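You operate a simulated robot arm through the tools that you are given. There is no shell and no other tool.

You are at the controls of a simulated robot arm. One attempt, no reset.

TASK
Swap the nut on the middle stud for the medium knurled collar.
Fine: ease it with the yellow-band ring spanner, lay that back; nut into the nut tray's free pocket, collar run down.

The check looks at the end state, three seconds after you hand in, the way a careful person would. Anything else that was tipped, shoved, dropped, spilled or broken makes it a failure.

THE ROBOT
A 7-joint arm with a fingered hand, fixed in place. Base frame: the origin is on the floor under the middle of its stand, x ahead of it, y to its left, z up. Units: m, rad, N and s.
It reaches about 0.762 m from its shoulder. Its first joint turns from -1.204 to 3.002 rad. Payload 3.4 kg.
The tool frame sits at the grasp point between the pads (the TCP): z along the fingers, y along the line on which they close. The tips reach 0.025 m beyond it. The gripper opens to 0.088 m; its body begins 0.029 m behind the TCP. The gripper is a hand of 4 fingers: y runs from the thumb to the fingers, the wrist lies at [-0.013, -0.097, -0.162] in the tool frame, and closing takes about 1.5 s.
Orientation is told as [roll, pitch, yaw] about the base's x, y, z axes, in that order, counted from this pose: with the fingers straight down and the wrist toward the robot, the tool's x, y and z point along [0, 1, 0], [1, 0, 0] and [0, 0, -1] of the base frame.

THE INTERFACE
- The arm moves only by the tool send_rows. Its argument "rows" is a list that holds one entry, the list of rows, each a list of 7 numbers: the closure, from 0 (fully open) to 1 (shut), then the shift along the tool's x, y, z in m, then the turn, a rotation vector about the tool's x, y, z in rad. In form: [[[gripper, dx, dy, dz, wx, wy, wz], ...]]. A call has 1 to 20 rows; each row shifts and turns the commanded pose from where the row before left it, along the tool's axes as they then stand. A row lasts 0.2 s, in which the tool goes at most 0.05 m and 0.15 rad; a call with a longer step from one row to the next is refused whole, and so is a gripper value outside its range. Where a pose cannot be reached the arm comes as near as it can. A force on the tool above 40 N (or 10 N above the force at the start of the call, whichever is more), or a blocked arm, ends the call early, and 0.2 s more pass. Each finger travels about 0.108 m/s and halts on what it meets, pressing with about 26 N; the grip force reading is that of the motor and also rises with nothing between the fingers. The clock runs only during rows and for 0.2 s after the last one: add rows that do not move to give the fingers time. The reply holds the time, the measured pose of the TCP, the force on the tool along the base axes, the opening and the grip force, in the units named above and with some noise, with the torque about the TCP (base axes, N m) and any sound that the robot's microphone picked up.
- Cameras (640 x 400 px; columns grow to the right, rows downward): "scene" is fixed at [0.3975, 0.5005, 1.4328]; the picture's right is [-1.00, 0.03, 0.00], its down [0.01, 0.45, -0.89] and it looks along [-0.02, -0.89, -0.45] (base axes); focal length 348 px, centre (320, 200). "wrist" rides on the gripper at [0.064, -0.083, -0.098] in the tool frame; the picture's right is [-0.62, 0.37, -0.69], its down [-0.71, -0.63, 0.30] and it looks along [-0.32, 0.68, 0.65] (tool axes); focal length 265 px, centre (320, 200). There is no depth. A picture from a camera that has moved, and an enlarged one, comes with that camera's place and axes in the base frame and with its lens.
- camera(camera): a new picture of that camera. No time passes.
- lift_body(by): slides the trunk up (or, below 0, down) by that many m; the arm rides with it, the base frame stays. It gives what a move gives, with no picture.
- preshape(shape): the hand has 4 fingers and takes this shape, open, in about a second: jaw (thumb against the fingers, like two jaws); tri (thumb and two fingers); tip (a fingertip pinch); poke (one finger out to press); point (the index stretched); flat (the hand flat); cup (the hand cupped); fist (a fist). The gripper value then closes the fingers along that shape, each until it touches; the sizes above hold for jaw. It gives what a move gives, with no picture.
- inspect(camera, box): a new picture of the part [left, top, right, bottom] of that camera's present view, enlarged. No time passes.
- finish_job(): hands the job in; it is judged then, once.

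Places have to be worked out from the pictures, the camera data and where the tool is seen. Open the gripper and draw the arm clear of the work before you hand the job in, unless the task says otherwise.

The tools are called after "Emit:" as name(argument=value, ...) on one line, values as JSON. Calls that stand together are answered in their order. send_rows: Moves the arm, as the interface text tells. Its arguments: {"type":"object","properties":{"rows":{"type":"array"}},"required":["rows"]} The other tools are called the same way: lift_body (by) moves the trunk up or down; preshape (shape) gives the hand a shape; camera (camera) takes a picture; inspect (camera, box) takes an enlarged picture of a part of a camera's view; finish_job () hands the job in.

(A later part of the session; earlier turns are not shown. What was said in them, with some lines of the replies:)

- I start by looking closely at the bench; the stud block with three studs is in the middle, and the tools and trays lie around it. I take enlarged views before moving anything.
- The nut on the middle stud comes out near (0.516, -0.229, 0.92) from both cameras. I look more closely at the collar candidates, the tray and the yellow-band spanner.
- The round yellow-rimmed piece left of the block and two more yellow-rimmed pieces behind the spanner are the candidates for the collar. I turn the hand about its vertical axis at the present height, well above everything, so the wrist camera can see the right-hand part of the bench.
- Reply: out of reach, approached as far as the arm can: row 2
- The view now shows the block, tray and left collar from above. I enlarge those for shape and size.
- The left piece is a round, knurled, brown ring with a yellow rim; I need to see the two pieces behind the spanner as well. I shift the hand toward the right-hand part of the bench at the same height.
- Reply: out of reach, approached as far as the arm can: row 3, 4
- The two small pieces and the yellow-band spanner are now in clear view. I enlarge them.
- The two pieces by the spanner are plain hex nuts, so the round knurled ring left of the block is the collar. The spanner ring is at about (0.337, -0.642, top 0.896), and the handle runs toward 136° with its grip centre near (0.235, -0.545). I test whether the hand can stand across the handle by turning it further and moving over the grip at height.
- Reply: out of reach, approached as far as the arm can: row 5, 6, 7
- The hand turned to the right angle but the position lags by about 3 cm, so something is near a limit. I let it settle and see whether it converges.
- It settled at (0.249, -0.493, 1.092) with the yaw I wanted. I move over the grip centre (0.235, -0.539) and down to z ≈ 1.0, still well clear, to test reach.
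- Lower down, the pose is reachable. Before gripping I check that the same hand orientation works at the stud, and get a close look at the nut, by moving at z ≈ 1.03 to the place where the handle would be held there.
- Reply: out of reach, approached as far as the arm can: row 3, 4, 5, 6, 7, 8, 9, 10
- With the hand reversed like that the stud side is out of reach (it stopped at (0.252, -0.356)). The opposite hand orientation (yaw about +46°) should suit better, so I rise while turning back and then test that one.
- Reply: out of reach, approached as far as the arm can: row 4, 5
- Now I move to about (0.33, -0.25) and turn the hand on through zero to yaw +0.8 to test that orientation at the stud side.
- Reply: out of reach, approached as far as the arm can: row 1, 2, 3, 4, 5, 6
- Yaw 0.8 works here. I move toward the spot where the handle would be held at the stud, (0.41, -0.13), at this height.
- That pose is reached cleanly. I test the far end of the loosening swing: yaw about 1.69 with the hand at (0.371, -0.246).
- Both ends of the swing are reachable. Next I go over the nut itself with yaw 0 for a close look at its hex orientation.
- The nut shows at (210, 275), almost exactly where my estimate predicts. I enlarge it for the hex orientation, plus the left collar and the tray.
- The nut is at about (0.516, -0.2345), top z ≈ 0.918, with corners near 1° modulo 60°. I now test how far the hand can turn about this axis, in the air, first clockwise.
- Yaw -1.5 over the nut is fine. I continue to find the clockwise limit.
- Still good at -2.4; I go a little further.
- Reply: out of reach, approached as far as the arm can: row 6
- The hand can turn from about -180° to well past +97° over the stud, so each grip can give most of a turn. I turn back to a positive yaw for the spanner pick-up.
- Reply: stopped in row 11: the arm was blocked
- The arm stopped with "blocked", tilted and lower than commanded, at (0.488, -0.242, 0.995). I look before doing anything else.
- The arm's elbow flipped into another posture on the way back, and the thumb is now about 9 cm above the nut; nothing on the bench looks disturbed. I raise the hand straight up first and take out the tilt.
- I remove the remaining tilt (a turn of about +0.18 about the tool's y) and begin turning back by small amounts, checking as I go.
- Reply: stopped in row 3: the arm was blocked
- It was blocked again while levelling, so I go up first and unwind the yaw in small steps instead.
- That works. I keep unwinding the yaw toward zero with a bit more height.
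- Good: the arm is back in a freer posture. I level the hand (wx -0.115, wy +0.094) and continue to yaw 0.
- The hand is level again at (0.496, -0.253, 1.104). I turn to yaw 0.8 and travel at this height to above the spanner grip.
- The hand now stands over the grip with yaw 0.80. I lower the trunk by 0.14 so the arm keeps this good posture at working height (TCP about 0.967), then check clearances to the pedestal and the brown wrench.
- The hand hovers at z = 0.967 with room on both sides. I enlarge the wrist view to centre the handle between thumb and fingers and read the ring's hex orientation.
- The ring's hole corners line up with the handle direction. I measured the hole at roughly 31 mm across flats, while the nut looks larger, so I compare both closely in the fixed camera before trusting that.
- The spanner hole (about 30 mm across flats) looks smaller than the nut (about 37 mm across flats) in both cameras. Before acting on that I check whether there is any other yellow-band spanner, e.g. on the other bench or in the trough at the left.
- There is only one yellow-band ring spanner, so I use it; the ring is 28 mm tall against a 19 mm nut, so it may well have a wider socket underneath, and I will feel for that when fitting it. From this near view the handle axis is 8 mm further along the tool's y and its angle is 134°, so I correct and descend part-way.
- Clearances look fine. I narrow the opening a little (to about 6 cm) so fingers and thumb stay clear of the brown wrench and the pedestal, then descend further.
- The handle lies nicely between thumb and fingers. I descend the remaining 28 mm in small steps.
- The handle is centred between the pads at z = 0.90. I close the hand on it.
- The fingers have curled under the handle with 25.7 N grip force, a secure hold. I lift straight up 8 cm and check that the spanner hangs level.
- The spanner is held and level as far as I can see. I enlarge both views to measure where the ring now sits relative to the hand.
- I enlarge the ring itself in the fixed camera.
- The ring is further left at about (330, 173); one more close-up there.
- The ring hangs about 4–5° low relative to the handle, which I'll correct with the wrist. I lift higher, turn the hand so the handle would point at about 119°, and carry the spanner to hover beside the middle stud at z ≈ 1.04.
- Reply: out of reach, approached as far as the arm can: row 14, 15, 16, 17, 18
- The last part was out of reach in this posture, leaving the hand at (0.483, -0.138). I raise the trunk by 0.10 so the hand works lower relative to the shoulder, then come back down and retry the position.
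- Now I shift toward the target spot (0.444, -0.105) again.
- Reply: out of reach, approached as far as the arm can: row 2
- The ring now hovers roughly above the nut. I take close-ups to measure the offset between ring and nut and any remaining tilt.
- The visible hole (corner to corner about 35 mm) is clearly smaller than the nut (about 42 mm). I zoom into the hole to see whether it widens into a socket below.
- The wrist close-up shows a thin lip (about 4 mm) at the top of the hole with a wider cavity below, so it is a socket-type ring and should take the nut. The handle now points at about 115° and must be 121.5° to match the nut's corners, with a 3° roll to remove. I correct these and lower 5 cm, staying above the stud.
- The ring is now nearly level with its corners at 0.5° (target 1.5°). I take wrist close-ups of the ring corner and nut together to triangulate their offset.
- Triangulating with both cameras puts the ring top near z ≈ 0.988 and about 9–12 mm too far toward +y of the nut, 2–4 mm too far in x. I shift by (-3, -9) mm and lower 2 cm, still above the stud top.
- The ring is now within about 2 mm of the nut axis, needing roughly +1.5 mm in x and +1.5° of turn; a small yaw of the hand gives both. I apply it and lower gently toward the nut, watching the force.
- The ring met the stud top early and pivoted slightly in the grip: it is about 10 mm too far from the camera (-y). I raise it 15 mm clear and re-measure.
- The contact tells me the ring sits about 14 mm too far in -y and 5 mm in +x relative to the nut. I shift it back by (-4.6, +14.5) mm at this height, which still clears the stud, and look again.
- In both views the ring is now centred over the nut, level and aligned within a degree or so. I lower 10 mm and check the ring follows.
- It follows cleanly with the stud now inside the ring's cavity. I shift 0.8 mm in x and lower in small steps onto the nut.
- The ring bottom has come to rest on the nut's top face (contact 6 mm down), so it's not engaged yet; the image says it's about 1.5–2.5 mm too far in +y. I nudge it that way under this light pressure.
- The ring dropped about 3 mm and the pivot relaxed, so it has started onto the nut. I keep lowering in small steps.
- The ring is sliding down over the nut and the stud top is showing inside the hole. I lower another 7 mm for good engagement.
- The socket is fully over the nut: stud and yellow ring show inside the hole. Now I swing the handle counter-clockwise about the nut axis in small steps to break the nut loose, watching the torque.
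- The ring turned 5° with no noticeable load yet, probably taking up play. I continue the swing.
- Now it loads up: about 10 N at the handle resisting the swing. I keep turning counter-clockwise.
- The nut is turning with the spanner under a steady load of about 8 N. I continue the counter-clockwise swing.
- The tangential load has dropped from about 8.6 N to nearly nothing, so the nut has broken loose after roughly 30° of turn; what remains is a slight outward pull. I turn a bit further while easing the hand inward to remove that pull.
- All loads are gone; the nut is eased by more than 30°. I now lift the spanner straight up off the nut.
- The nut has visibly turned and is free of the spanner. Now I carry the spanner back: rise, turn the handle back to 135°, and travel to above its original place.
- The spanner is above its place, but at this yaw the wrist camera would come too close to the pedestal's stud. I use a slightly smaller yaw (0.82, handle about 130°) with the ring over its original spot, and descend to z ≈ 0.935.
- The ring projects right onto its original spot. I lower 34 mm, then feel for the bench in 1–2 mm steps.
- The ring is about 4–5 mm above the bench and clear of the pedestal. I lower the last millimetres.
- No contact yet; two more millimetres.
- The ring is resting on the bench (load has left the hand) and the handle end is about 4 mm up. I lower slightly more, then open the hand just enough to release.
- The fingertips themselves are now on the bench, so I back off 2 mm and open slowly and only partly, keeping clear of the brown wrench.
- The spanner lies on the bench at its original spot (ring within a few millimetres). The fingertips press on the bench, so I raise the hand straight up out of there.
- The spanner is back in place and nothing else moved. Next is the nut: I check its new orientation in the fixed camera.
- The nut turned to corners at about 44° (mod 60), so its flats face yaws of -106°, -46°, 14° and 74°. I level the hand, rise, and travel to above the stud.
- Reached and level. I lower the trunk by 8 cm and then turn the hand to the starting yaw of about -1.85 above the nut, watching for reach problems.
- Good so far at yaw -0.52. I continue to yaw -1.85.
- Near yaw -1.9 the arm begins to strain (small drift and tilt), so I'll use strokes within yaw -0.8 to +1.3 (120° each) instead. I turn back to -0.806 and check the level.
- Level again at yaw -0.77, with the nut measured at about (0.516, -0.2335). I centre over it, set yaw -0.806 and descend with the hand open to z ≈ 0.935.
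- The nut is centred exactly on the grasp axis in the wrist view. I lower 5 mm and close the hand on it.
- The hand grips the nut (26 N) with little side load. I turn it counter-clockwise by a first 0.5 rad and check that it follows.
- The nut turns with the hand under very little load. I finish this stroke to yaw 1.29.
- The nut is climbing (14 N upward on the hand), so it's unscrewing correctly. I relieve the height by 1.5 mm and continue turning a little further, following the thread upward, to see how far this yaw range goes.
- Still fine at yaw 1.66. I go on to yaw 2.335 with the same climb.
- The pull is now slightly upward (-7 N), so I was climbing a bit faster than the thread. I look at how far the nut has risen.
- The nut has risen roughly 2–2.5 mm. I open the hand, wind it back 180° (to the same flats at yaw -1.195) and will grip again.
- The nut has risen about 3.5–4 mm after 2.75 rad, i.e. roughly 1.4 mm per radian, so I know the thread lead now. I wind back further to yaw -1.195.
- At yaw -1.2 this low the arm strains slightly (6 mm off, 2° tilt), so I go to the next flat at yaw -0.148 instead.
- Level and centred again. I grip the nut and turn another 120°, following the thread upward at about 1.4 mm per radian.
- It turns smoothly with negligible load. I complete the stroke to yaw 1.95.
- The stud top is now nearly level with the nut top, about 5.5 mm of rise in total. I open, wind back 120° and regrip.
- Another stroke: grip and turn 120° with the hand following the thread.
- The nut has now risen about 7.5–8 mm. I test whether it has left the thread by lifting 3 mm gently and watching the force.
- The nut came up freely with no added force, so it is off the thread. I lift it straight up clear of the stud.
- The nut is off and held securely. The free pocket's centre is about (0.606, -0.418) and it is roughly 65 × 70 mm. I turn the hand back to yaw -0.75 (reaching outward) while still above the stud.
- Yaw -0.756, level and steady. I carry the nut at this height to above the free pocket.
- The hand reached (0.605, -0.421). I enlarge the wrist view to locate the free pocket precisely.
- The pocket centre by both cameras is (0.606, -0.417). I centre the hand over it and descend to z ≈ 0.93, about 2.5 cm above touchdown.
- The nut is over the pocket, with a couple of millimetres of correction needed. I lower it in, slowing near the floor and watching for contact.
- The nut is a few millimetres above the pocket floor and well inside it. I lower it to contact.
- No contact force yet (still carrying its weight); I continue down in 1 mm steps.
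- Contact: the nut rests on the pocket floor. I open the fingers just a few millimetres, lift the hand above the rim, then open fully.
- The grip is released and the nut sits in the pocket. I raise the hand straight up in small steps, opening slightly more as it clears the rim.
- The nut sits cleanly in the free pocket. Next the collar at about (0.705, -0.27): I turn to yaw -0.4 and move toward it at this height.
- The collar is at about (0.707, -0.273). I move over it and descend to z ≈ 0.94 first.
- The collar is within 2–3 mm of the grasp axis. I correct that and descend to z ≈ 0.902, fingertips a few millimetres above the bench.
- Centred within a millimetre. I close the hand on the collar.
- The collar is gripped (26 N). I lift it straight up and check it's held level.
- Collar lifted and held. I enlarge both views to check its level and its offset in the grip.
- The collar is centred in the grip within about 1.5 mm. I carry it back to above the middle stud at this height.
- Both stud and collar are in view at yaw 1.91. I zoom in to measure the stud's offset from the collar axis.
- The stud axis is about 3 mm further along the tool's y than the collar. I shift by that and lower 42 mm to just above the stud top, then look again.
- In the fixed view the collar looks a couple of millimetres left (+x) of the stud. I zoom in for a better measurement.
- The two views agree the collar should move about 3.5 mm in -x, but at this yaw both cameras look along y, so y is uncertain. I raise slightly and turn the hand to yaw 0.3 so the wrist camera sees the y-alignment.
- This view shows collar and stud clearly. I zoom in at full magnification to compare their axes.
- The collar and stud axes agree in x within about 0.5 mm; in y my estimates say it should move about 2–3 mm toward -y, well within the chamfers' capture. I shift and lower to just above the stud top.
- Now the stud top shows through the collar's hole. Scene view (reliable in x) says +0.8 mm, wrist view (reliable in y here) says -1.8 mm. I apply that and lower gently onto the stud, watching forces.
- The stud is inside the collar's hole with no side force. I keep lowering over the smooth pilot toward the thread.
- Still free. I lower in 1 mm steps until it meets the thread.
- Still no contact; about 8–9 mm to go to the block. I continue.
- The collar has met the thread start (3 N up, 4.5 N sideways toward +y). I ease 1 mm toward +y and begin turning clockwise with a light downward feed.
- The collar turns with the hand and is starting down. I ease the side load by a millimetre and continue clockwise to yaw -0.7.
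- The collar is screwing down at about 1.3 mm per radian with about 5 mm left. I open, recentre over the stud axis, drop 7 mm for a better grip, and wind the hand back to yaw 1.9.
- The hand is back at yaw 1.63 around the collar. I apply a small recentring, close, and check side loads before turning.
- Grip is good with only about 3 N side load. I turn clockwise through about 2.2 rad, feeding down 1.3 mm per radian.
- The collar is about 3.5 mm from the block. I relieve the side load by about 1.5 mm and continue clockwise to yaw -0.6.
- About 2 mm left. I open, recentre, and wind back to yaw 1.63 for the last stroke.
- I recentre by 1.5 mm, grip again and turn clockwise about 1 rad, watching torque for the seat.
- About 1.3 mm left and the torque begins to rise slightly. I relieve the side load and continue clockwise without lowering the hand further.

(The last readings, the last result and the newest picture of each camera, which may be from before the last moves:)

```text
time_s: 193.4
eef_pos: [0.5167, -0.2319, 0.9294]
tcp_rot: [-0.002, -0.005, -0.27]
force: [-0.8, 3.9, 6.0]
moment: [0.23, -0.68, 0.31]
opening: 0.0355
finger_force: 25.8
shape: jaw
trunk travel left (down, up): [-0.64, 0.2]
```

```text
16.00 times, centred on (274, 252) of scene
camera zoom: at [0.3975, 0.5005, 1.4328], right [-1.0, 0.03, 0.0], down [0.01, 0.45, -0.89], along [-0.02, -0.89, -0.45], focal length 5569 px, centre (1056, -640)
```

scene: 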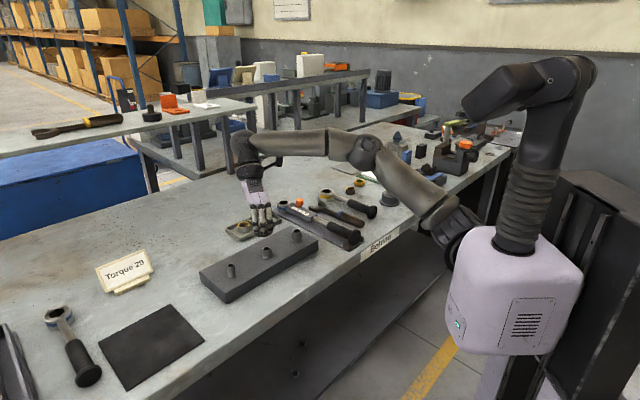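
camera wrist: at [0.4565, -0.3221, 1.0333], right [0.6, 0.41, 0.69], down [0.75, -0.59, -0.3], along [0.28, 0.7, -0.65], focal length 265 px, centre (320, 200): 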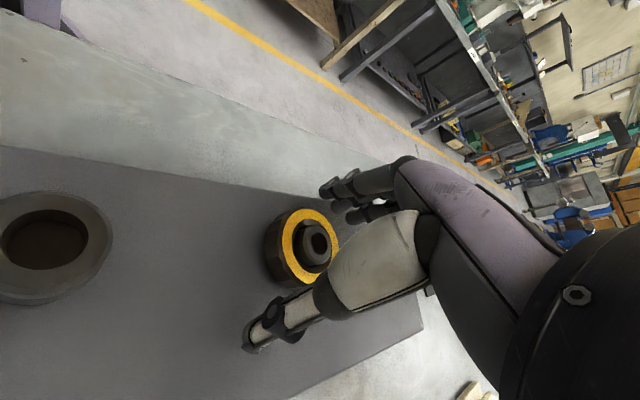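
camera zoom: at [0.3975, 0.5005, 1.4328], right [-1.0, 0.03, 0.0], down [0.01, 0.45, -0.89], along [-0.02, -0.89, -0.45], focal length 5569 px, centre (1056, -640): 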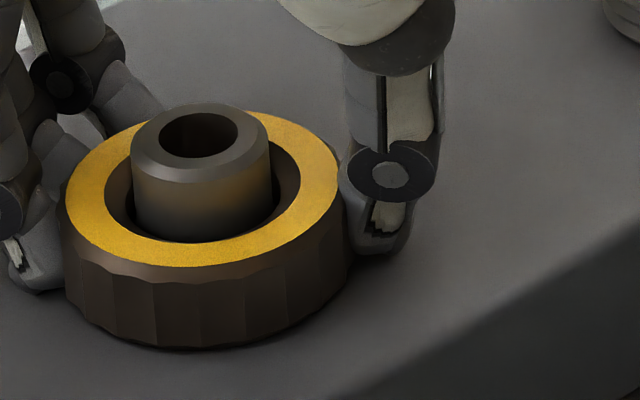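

Torque has risen to about 0.3 N·m (z) and the collar looks almost on the block. I turn a little further and compare the knurl position relative to the fingers to see whether it's seated and slipping.

Emit:
send_rows(rows=[[[0.95, 0, 0, 0, 0, 0, 0.08], [0.95, 0, 0, 0, 0, 0, 0.08], [0.95, 0, 0, 0, 0, 0, 0.08], [0.95, 0, 0, 0, 0, 0, 0.08]]])

Emit:
inspect(camera="wrist", box=[210, 190, 350, 310])

Emit:
inspect(camera="scene", box=[254, 240, 294, 265])

```text
time_s: 194.4
eef_pos: [0.5171, -0.231, 0.9291]
tcp_rot: [-0.003, -0.003, -0.59]
force: [1.0, 6.7, 3.6]
moment: [0.11, -0.8, 0.61]
opening: 0.033
finger_force: 25.9
shape: jaw
trunk travel left (down, up): [-0.64, 0.2]
```

```text
3.33 times, centred on (280, 250) of wrist
camera zoom: at [0.4836, -0.1321, 1.0272], right [-0.04, -0.72, 0.69], down [-0.92, -0.24, -0.31], along [0.39, -0.65, -0.65], focal length 885 px, centre (453, 33)
```

zoom: 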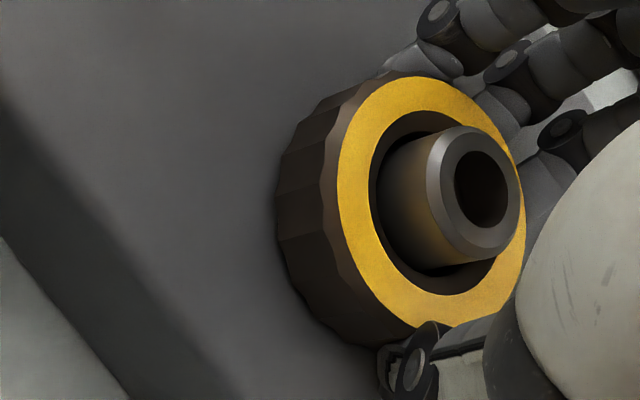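

```text
16.00 times, centred on (274, 252) of scene
camera zoom: at [0.3975, 0.5005, 1.4328], right [-1.0, 0.03, 0.0], down [0.01, 0.45, -0.89], along [-0.02, -0.89, -0.45], focal length 5569 px, centre (1056, -640)
```

zoom: 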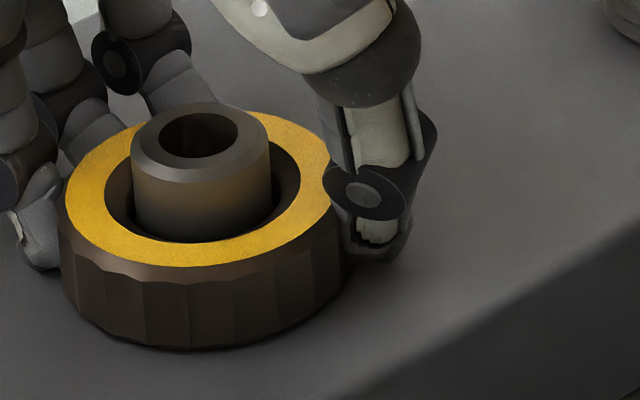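

The torque doubled to about 0.6 N·m while the collar hardly turned any more: it is run down on the block. I open the hand and lift straight up.

Emit:
send_rows(rows=[[[0.6, 0, 0, 0, 0, 0, 0], [0.3, 0, 0, 0, 0, 0, 0], [0, 0, 0, 0, 0, 0, 0], [0, 0, 0, 0, 0, 0, 0], [0, 0, 0, -0.01, 0, 0, 0], [0, 0, 0, -0.02, 0, 0, 0], [0, 0, 0, -0.025, 0, 0, 0], [0, 0, 0, -0.025, 0, 0, 0], [0, 0, 0, 0, 0, 0, 0]]])

Emit:
inspect(camera="scene", box=[254, 240, 294, 265])

Emit:
camera(camera="wrist")

Emit:
inspect(camera="scene", box=[215, 195, 315, 270])

```text
time_s: 196.4
eef_pos: [0.5177, -0.2332, 1.0069]
tcp_rot: [-0.003, -0.003, -0.592]
force: [0.0, 0.0, -0.3]
moment: [-0.01, 0.04, 0.02]
opening: 0.0875
finger_force: 0.0
shape: jaw
trunk travel left (down, up): [-0.64, 0.2]
```

```text
16.00 times, centred on (274, 252) of scene
camera zoom: at [0.3975, 0.5005, 1.4328], right [-1.0, 0.03, 0.0], down [0.01, 0.45, -0.89], along [-0.02, -0.89, -0.45], focal length 5569 px, centre (1056, -640)
```

zoom: 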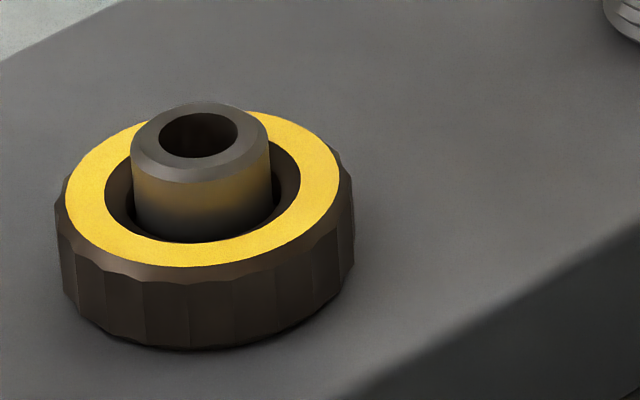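

```text
taken
camera wrist: at [0.4836, -0.1335, 1.1061], right [-0.04, -0.72, 0.69], down [-0.92, -0.24, -0.3], along [0.39, -0.65, -0.65], focal length 265 px, centre (320, 200)
```

wrist: 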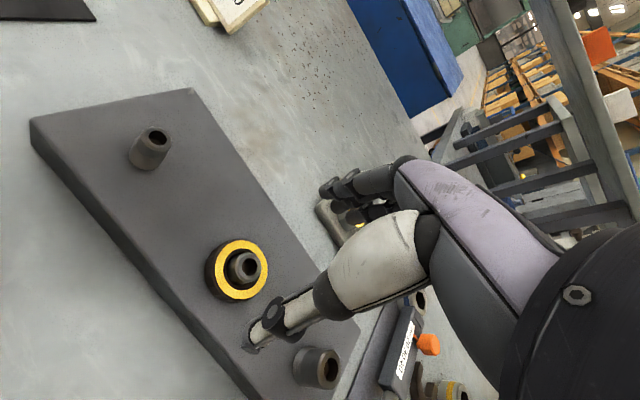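

```text
5.33 times, centred on (265, 232) of scene
camera zoom: at [0.3975, 0.5005, 1.4328], right [-1.0, 0.03, 0.0], down [0.01, 0.45, -0.89], along [-0.02, -0.89, -0.45], focal length 1856 px, centre (613, 27)
```

zoom: 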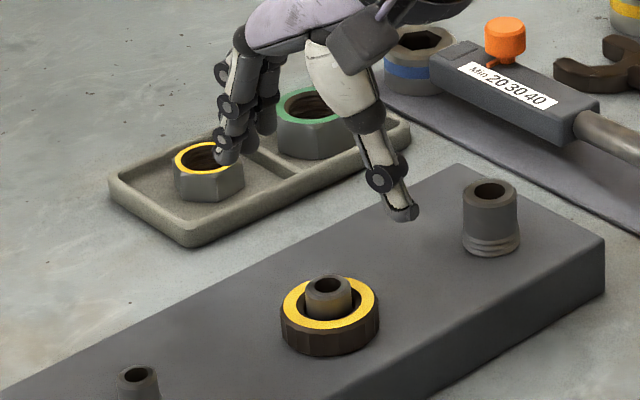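

The collar looks seated. To be sure it is fully run down, I make one more check stroke: turn the hand back to yaw 1.2, descend, grip and turn clockwise while watching torque.

Emit:
send_rows(rows=[[[0, 0, 0, 0, 0, 0, -0.149], [0, 0, 0, 0, 0, 0, -0.149], [0, 0, 0, 0, 0, 0, -0.149], [0, 0, 0, 0, 0, 0, -0.149], [0, 0, 0, 0, 0, 0, -0.149], [0, 0, 0, 0, 0, 0, -0.149], [0, 0, 0, 0, 0, 0, -0.149], [0, 0, 0, 0, 0, 0, -0.149], [0, 0, 0, 0, 0, 0, -0.149], [0, 0, 0, 0, 0, 0, -0.149], [0, 0, 0, 0, 0, 0, -0.149], [0, 0, 0, 0, 0, 0, -0.149], [0, 0, 0, 0, 0, 0, 0]]])

Emit:
camera(camera="wrist")

Emit:
inspect(camera="scene", box=[254, 240, 294, 265])

```text
time_s: 199.2
eef_pos: [0.5174, -0.2326, 1.0081]
tcp_rot: [-0.004, 0.0, 1.201]
force: [-0.3, -0.6, 0.2]
moment: [0.0, 0.0, -0.03]
opening: 0.0875
finger_force: 0.1
shape: jaw
trunk travel left (down, up): [-0.64, 0.2]
```

```text
taken
camera wrist: at [0.4263, -0.2872, 1.1067], right [0.71, 0.12, 0.69], down [0.44, -0.85, -0.3], along [0.55, 0.52, -0.65], focal length 265 px, centre (320, 200)
```

wrist: 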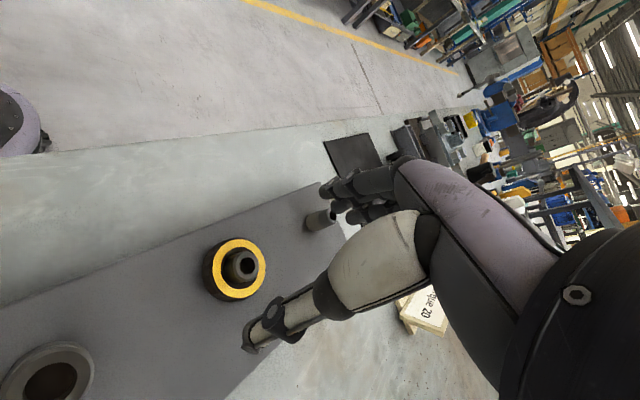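

```text
16.00 times, centred on (274, 252) of scene
camera zoom: at [0.3975, 0.5005, 1.4328], right [-1.0, 0.03, 0.0], down [0.01, 0.45, -0.89], along [-0.02, -0.89, -0.45], focal length 5569 px, centre (1056, -640)
```

zoom: 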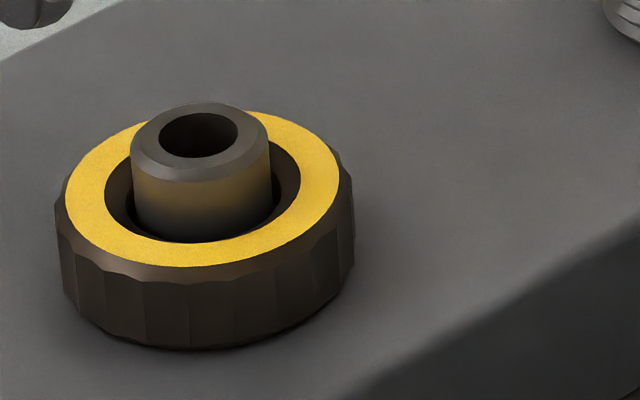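

I descend to z ≈ 0.9305, grip the collar and turn clockwise 0.4 rad as the check.

Emit:
send_rows(rows=[[[0, 0, 0.001, 0.015, 0, 0, 0], [0, 0, 0, 0.015, 0, 0, 0], [0, 0, 0, 0.015, 0, 0, 0], [0, 0, 0, 0.015, 0, 0, 0], [0, 0, 0, 0.01, 0, 0, 0], [0, 0, 0, 0.0075, 0, 0, 0], [0.3, 0, 0, 0, 0, 0, 0], [0.5, 0, 0, 0, 0, 0, 0], [0.7, 0, 0, 0, 0, 0, 0], [0.85, 0, 0, 0, 0, 0, 0], [0.95, 0, 0, 0, 0, 0, 0], [0.95, 0, 0, 0, 0, 0, 0]]])

Emit:
send_rows(rows=[[[0.95, 0, 0, 0, 0, 0, 0.08], [0.95, 0, 0, 0, 0, 0, 0.08], [0.95, 0, 0, 0, 0, 0, 0.08], [0.95, 0, 0, 0, 0, 0, 0.08], [0.95, 0, 0, 0, 0, 0, 0.08]]])

Emit:
inspect(camera="scene", box=[254, 240, 294, 265])

Emit:
inspect(camera="wrist", box=[210, 190, 350, 310])

```text
time_s: 201.8
eef_pos: [0.5167, -0.2327, 0.9314]
tcp_rot: [-0.001, -0.001, 1.2]
force: [-0.4, -3.4, -0.1]
moment: [-0.03, 0.03, 0.02]
opening: 0.0367
finger_force: 25.8
shape: jaw
trunk travel left (down, up): [-0.64, 0.2]
```

```text
time_s: 203.0
eef_pos: [0.5157, -0.2319, 0.9314]
tcp_rot: [-0.001, 0.003, 0.801]
force: [-10.6, 5.3, -5.4]
moment: [0.35, 0.14, 0.5]
opening: 0.0342
finger_force: 25.9
shape: jaw
trunk travel left (down, up): [-0.64, 0.2]
```

```text
16.00 times, centred on (274, 252) of scene
camera zoom: at [0.3975, 0.5005, 1.4328], right [-1.0, 0.03, 0.0], down [0.01, 0.45, -0.89], along [-0.02, -0.89, -0.45], focal length 5569 px, centre (1056, -640)
```

zoom: 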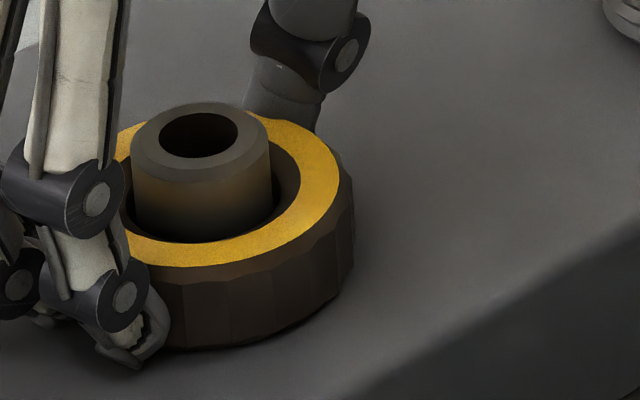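

```text
3.33 times, centred on (280, 250) of wrist
camera zoom: at [0.4115, -0.2466, 1.0296], right [0.7, -0.17, 0.69], down [0.07, -0.95, -0.3], along [0.71, 0.26, -0.65], focal length 885 px, centre (453, 33)
```

zoom: 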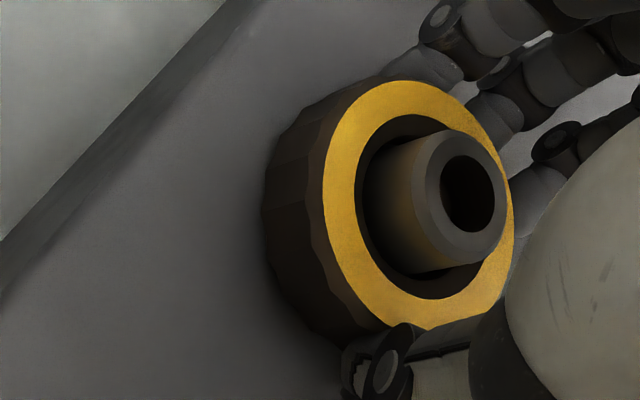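

The collar no longer turns (torque rose at once to 0.5 N·m, knurl stayed put): it is fully run down. I open the hand and lift away.

Emit:
send_rows(rows=[[[0.6, 0, 0, 0, 0, 0, 0], [0.3, 0, 0, 0, 0, 0, 0], [0, 0, 0, 0, 0, 0, 0], [0, 0, 0, 0, 0, 0, 0], [0, 0, 0, -0.01, 0, 0, 0], [0, 0, 0, -0.02, 0, 0, 0], [0, 0, 0, -0.03, 0, 0, 0], [0, 0, 0, -0.03, 0, 0, 0], [0, 0, 0, -0.03, 0, 0, 0], [0, 0, 0, 0, 0, 0, 0]]])

Emit:
camera(camera="scene")

Emit:
inspect(camera="scene", box=[215, 195, 315, 270])

```text
time_s: 205.2
eef_pos: [0.517, -0.2323, 1.0512]
tcp_rot: [-0.003, 0.0, 0.8]
force: [0.1, 0.2, -0.2]
moment: [0.0, 0.01, 0.02]
opening: 0.0875
finger_force: 0.0
shape: jaw
trunk travel left (down, up): [-0.64, 0.2]
```

```text
taken
```

scene: 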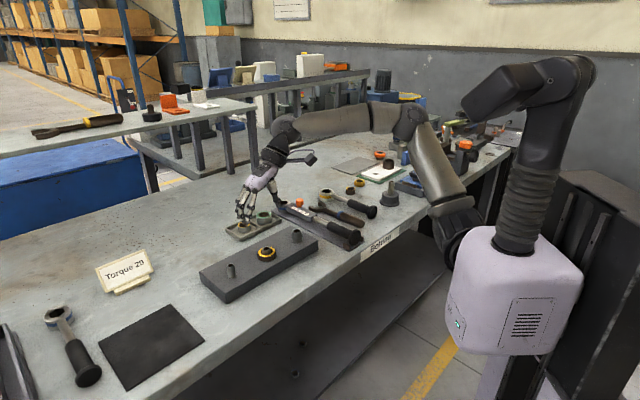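

```text
5.33 times, centred on (265, 232) of scene
camera zoom: at [0.3975, 0.5005, 1.4328], right [-1.0, 0.03, 0.0], down [0.01, 0.45, -0.89], along [-0.02, -0.89, -0.45], focal length 1856 px, centre (613, 27)
```

zoom: 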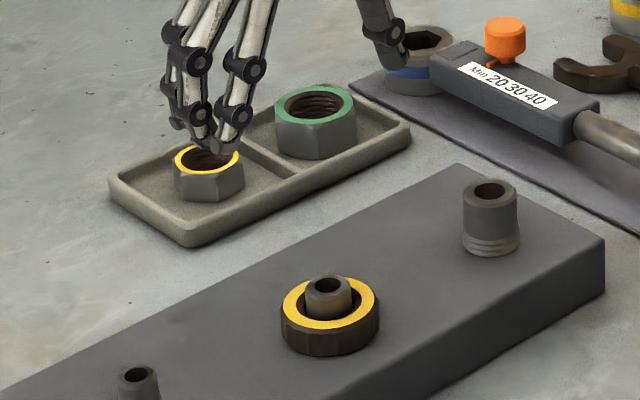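

The collar is on the middle stud, the nut in the tray. I raise the trunk back up and draw the arm away from the work.

Emit:
lift_body(by=0.12)

Emit:
send_rows(rows=[[[0, 0, 0, 0, 0, 0, 0.133], [0, 0, 0, 0, 0, 0, 0.133], [0, 0, 0, 0, 0, 0, 0.133], [0, 0, 0, 0, 0, 0, 0.133], [0, 0, 0, 0, 0, 0, 0.133], [0, 0, 0, 0, 0, 0, 0.133], [0, 0.006, -0.034, 0, 0, 0, 0], [0, 0.006, -0.034, 0, 0, 0, 0], [0, 0.006, -0.034, 0, 0, 0, 0], [0, 0.006, -0.034, 0, 0, 0, 0], [0, 0, 0, 0, 0, 0, 0]]])

Emit:
camera(camera="scene")

Emit:
inspect(camera="scene", box=[180, 180, 400, 320])

Emit:
inspect(camera="scene", box=[300, 150, 420, 230])

```text
time_s: 206.7
eef_pos: [0.5166, -0.2316, 1.1707]
tcp_rot: [-0.001, 0.001, 0.8]
force: [0.0, -0.6, 0.2]
moment: [0.04, -0.02, 0.01]
opening: 0.0877
finger_force: 0.0
shape: jaw
trunk travel left (down, up): [-0.76, 0.08]
```

```text
time_s: 209.1
eef_pos: [0.3819, -0.2081, 1.1702]
tcp_rot: [-0.001, -0.002, 0.001]
force: [-0.2, -0.2, 0.4]
moment: [0.0, 0.03, 0.0]
opening: 0.0879
finger_force: 0.0
shape: jaw
trunk travel left (down, up): [-0.76, 0.08]
```

```text
taken
```

scene: 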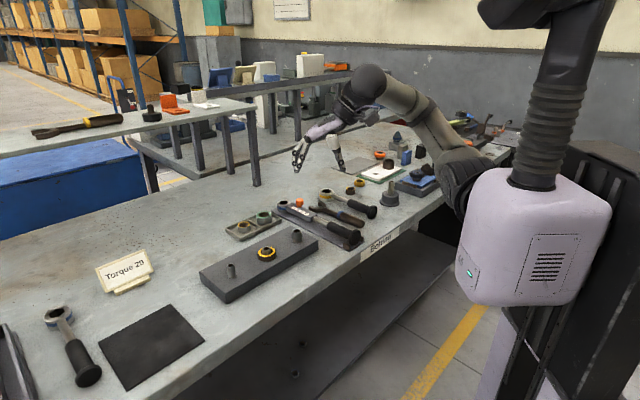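

```text
2.86 times, centred on (290, 250) of scene
camera zoom: at [0.3975, 0.5005, 1.4328], right [-1.0, 0.03, 0.0], down [0.01, 0.45, -0.89], along [-0.02, -0.89, -0.45], focal length 994 px, centre (406, 57)
```

zoom: 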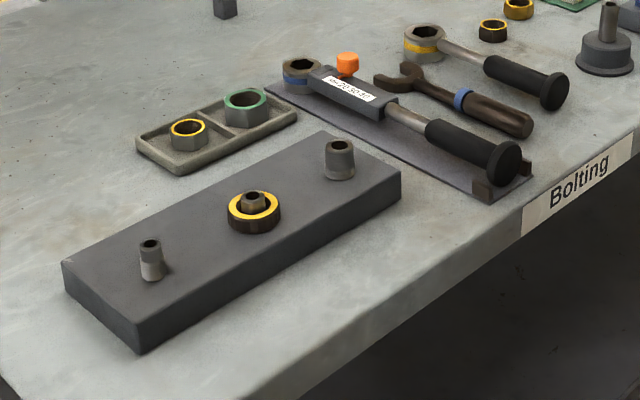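

```text
5.00 times, centred on (360, 190) of scene
camera zoom: at [0.3975, 0.5005, 1.4328], right [-1.0, 0.03, 0.0], down [0.01, 0.45, -0.89], along [-0.02, -0.89, -0.45], focal length 1740 px, centre (120, 250)
```

zoom: 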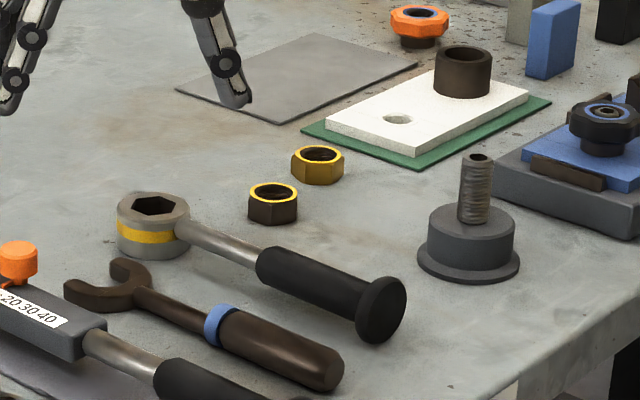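

Everything is in place: the collar is run down on the middle stud, the nut is in the tray's second pocket, and the spanner is back where it lay. The rest of the bench looks unchanged, and the hand is open and clear, so I hand the job in.

Emit:
finish_job()

```text
The job is handed in.
```

I swapped the nut on the middle stud for the medium knurled collar and handed the job in. I haven't seen the result of the check.

- **Nut eased:** I put the yellow-band ring spanner over the nut and turned it counter-clockwise about 40°, until the resistance dropped away.
- **Spanner:** It is back on the bench within about a centimetre of where it lay. The handle points roughly 5° off its original direction, because the exact angle would have brought the wrist camera too close to the pedestal's stud.
- **Nut:** I unscrewed it by hand and set it in the nut tray's free pocket.
- **Collar:** It is on the middle stud and run down to the block. A last check turn met about 0.5 N·m at once and the collar did not move further.
- **Torque:** I did not use the torque wrench; the "Torque 20" sign was not part of your instructions.
- **Rest of the bench:** In the last picture nothing else had moved. The hand is open and clear of the work.

While I was testing the arm's reach early on, it was blocked twice above the bench. The force readings stayed near zero and nothing was touched.
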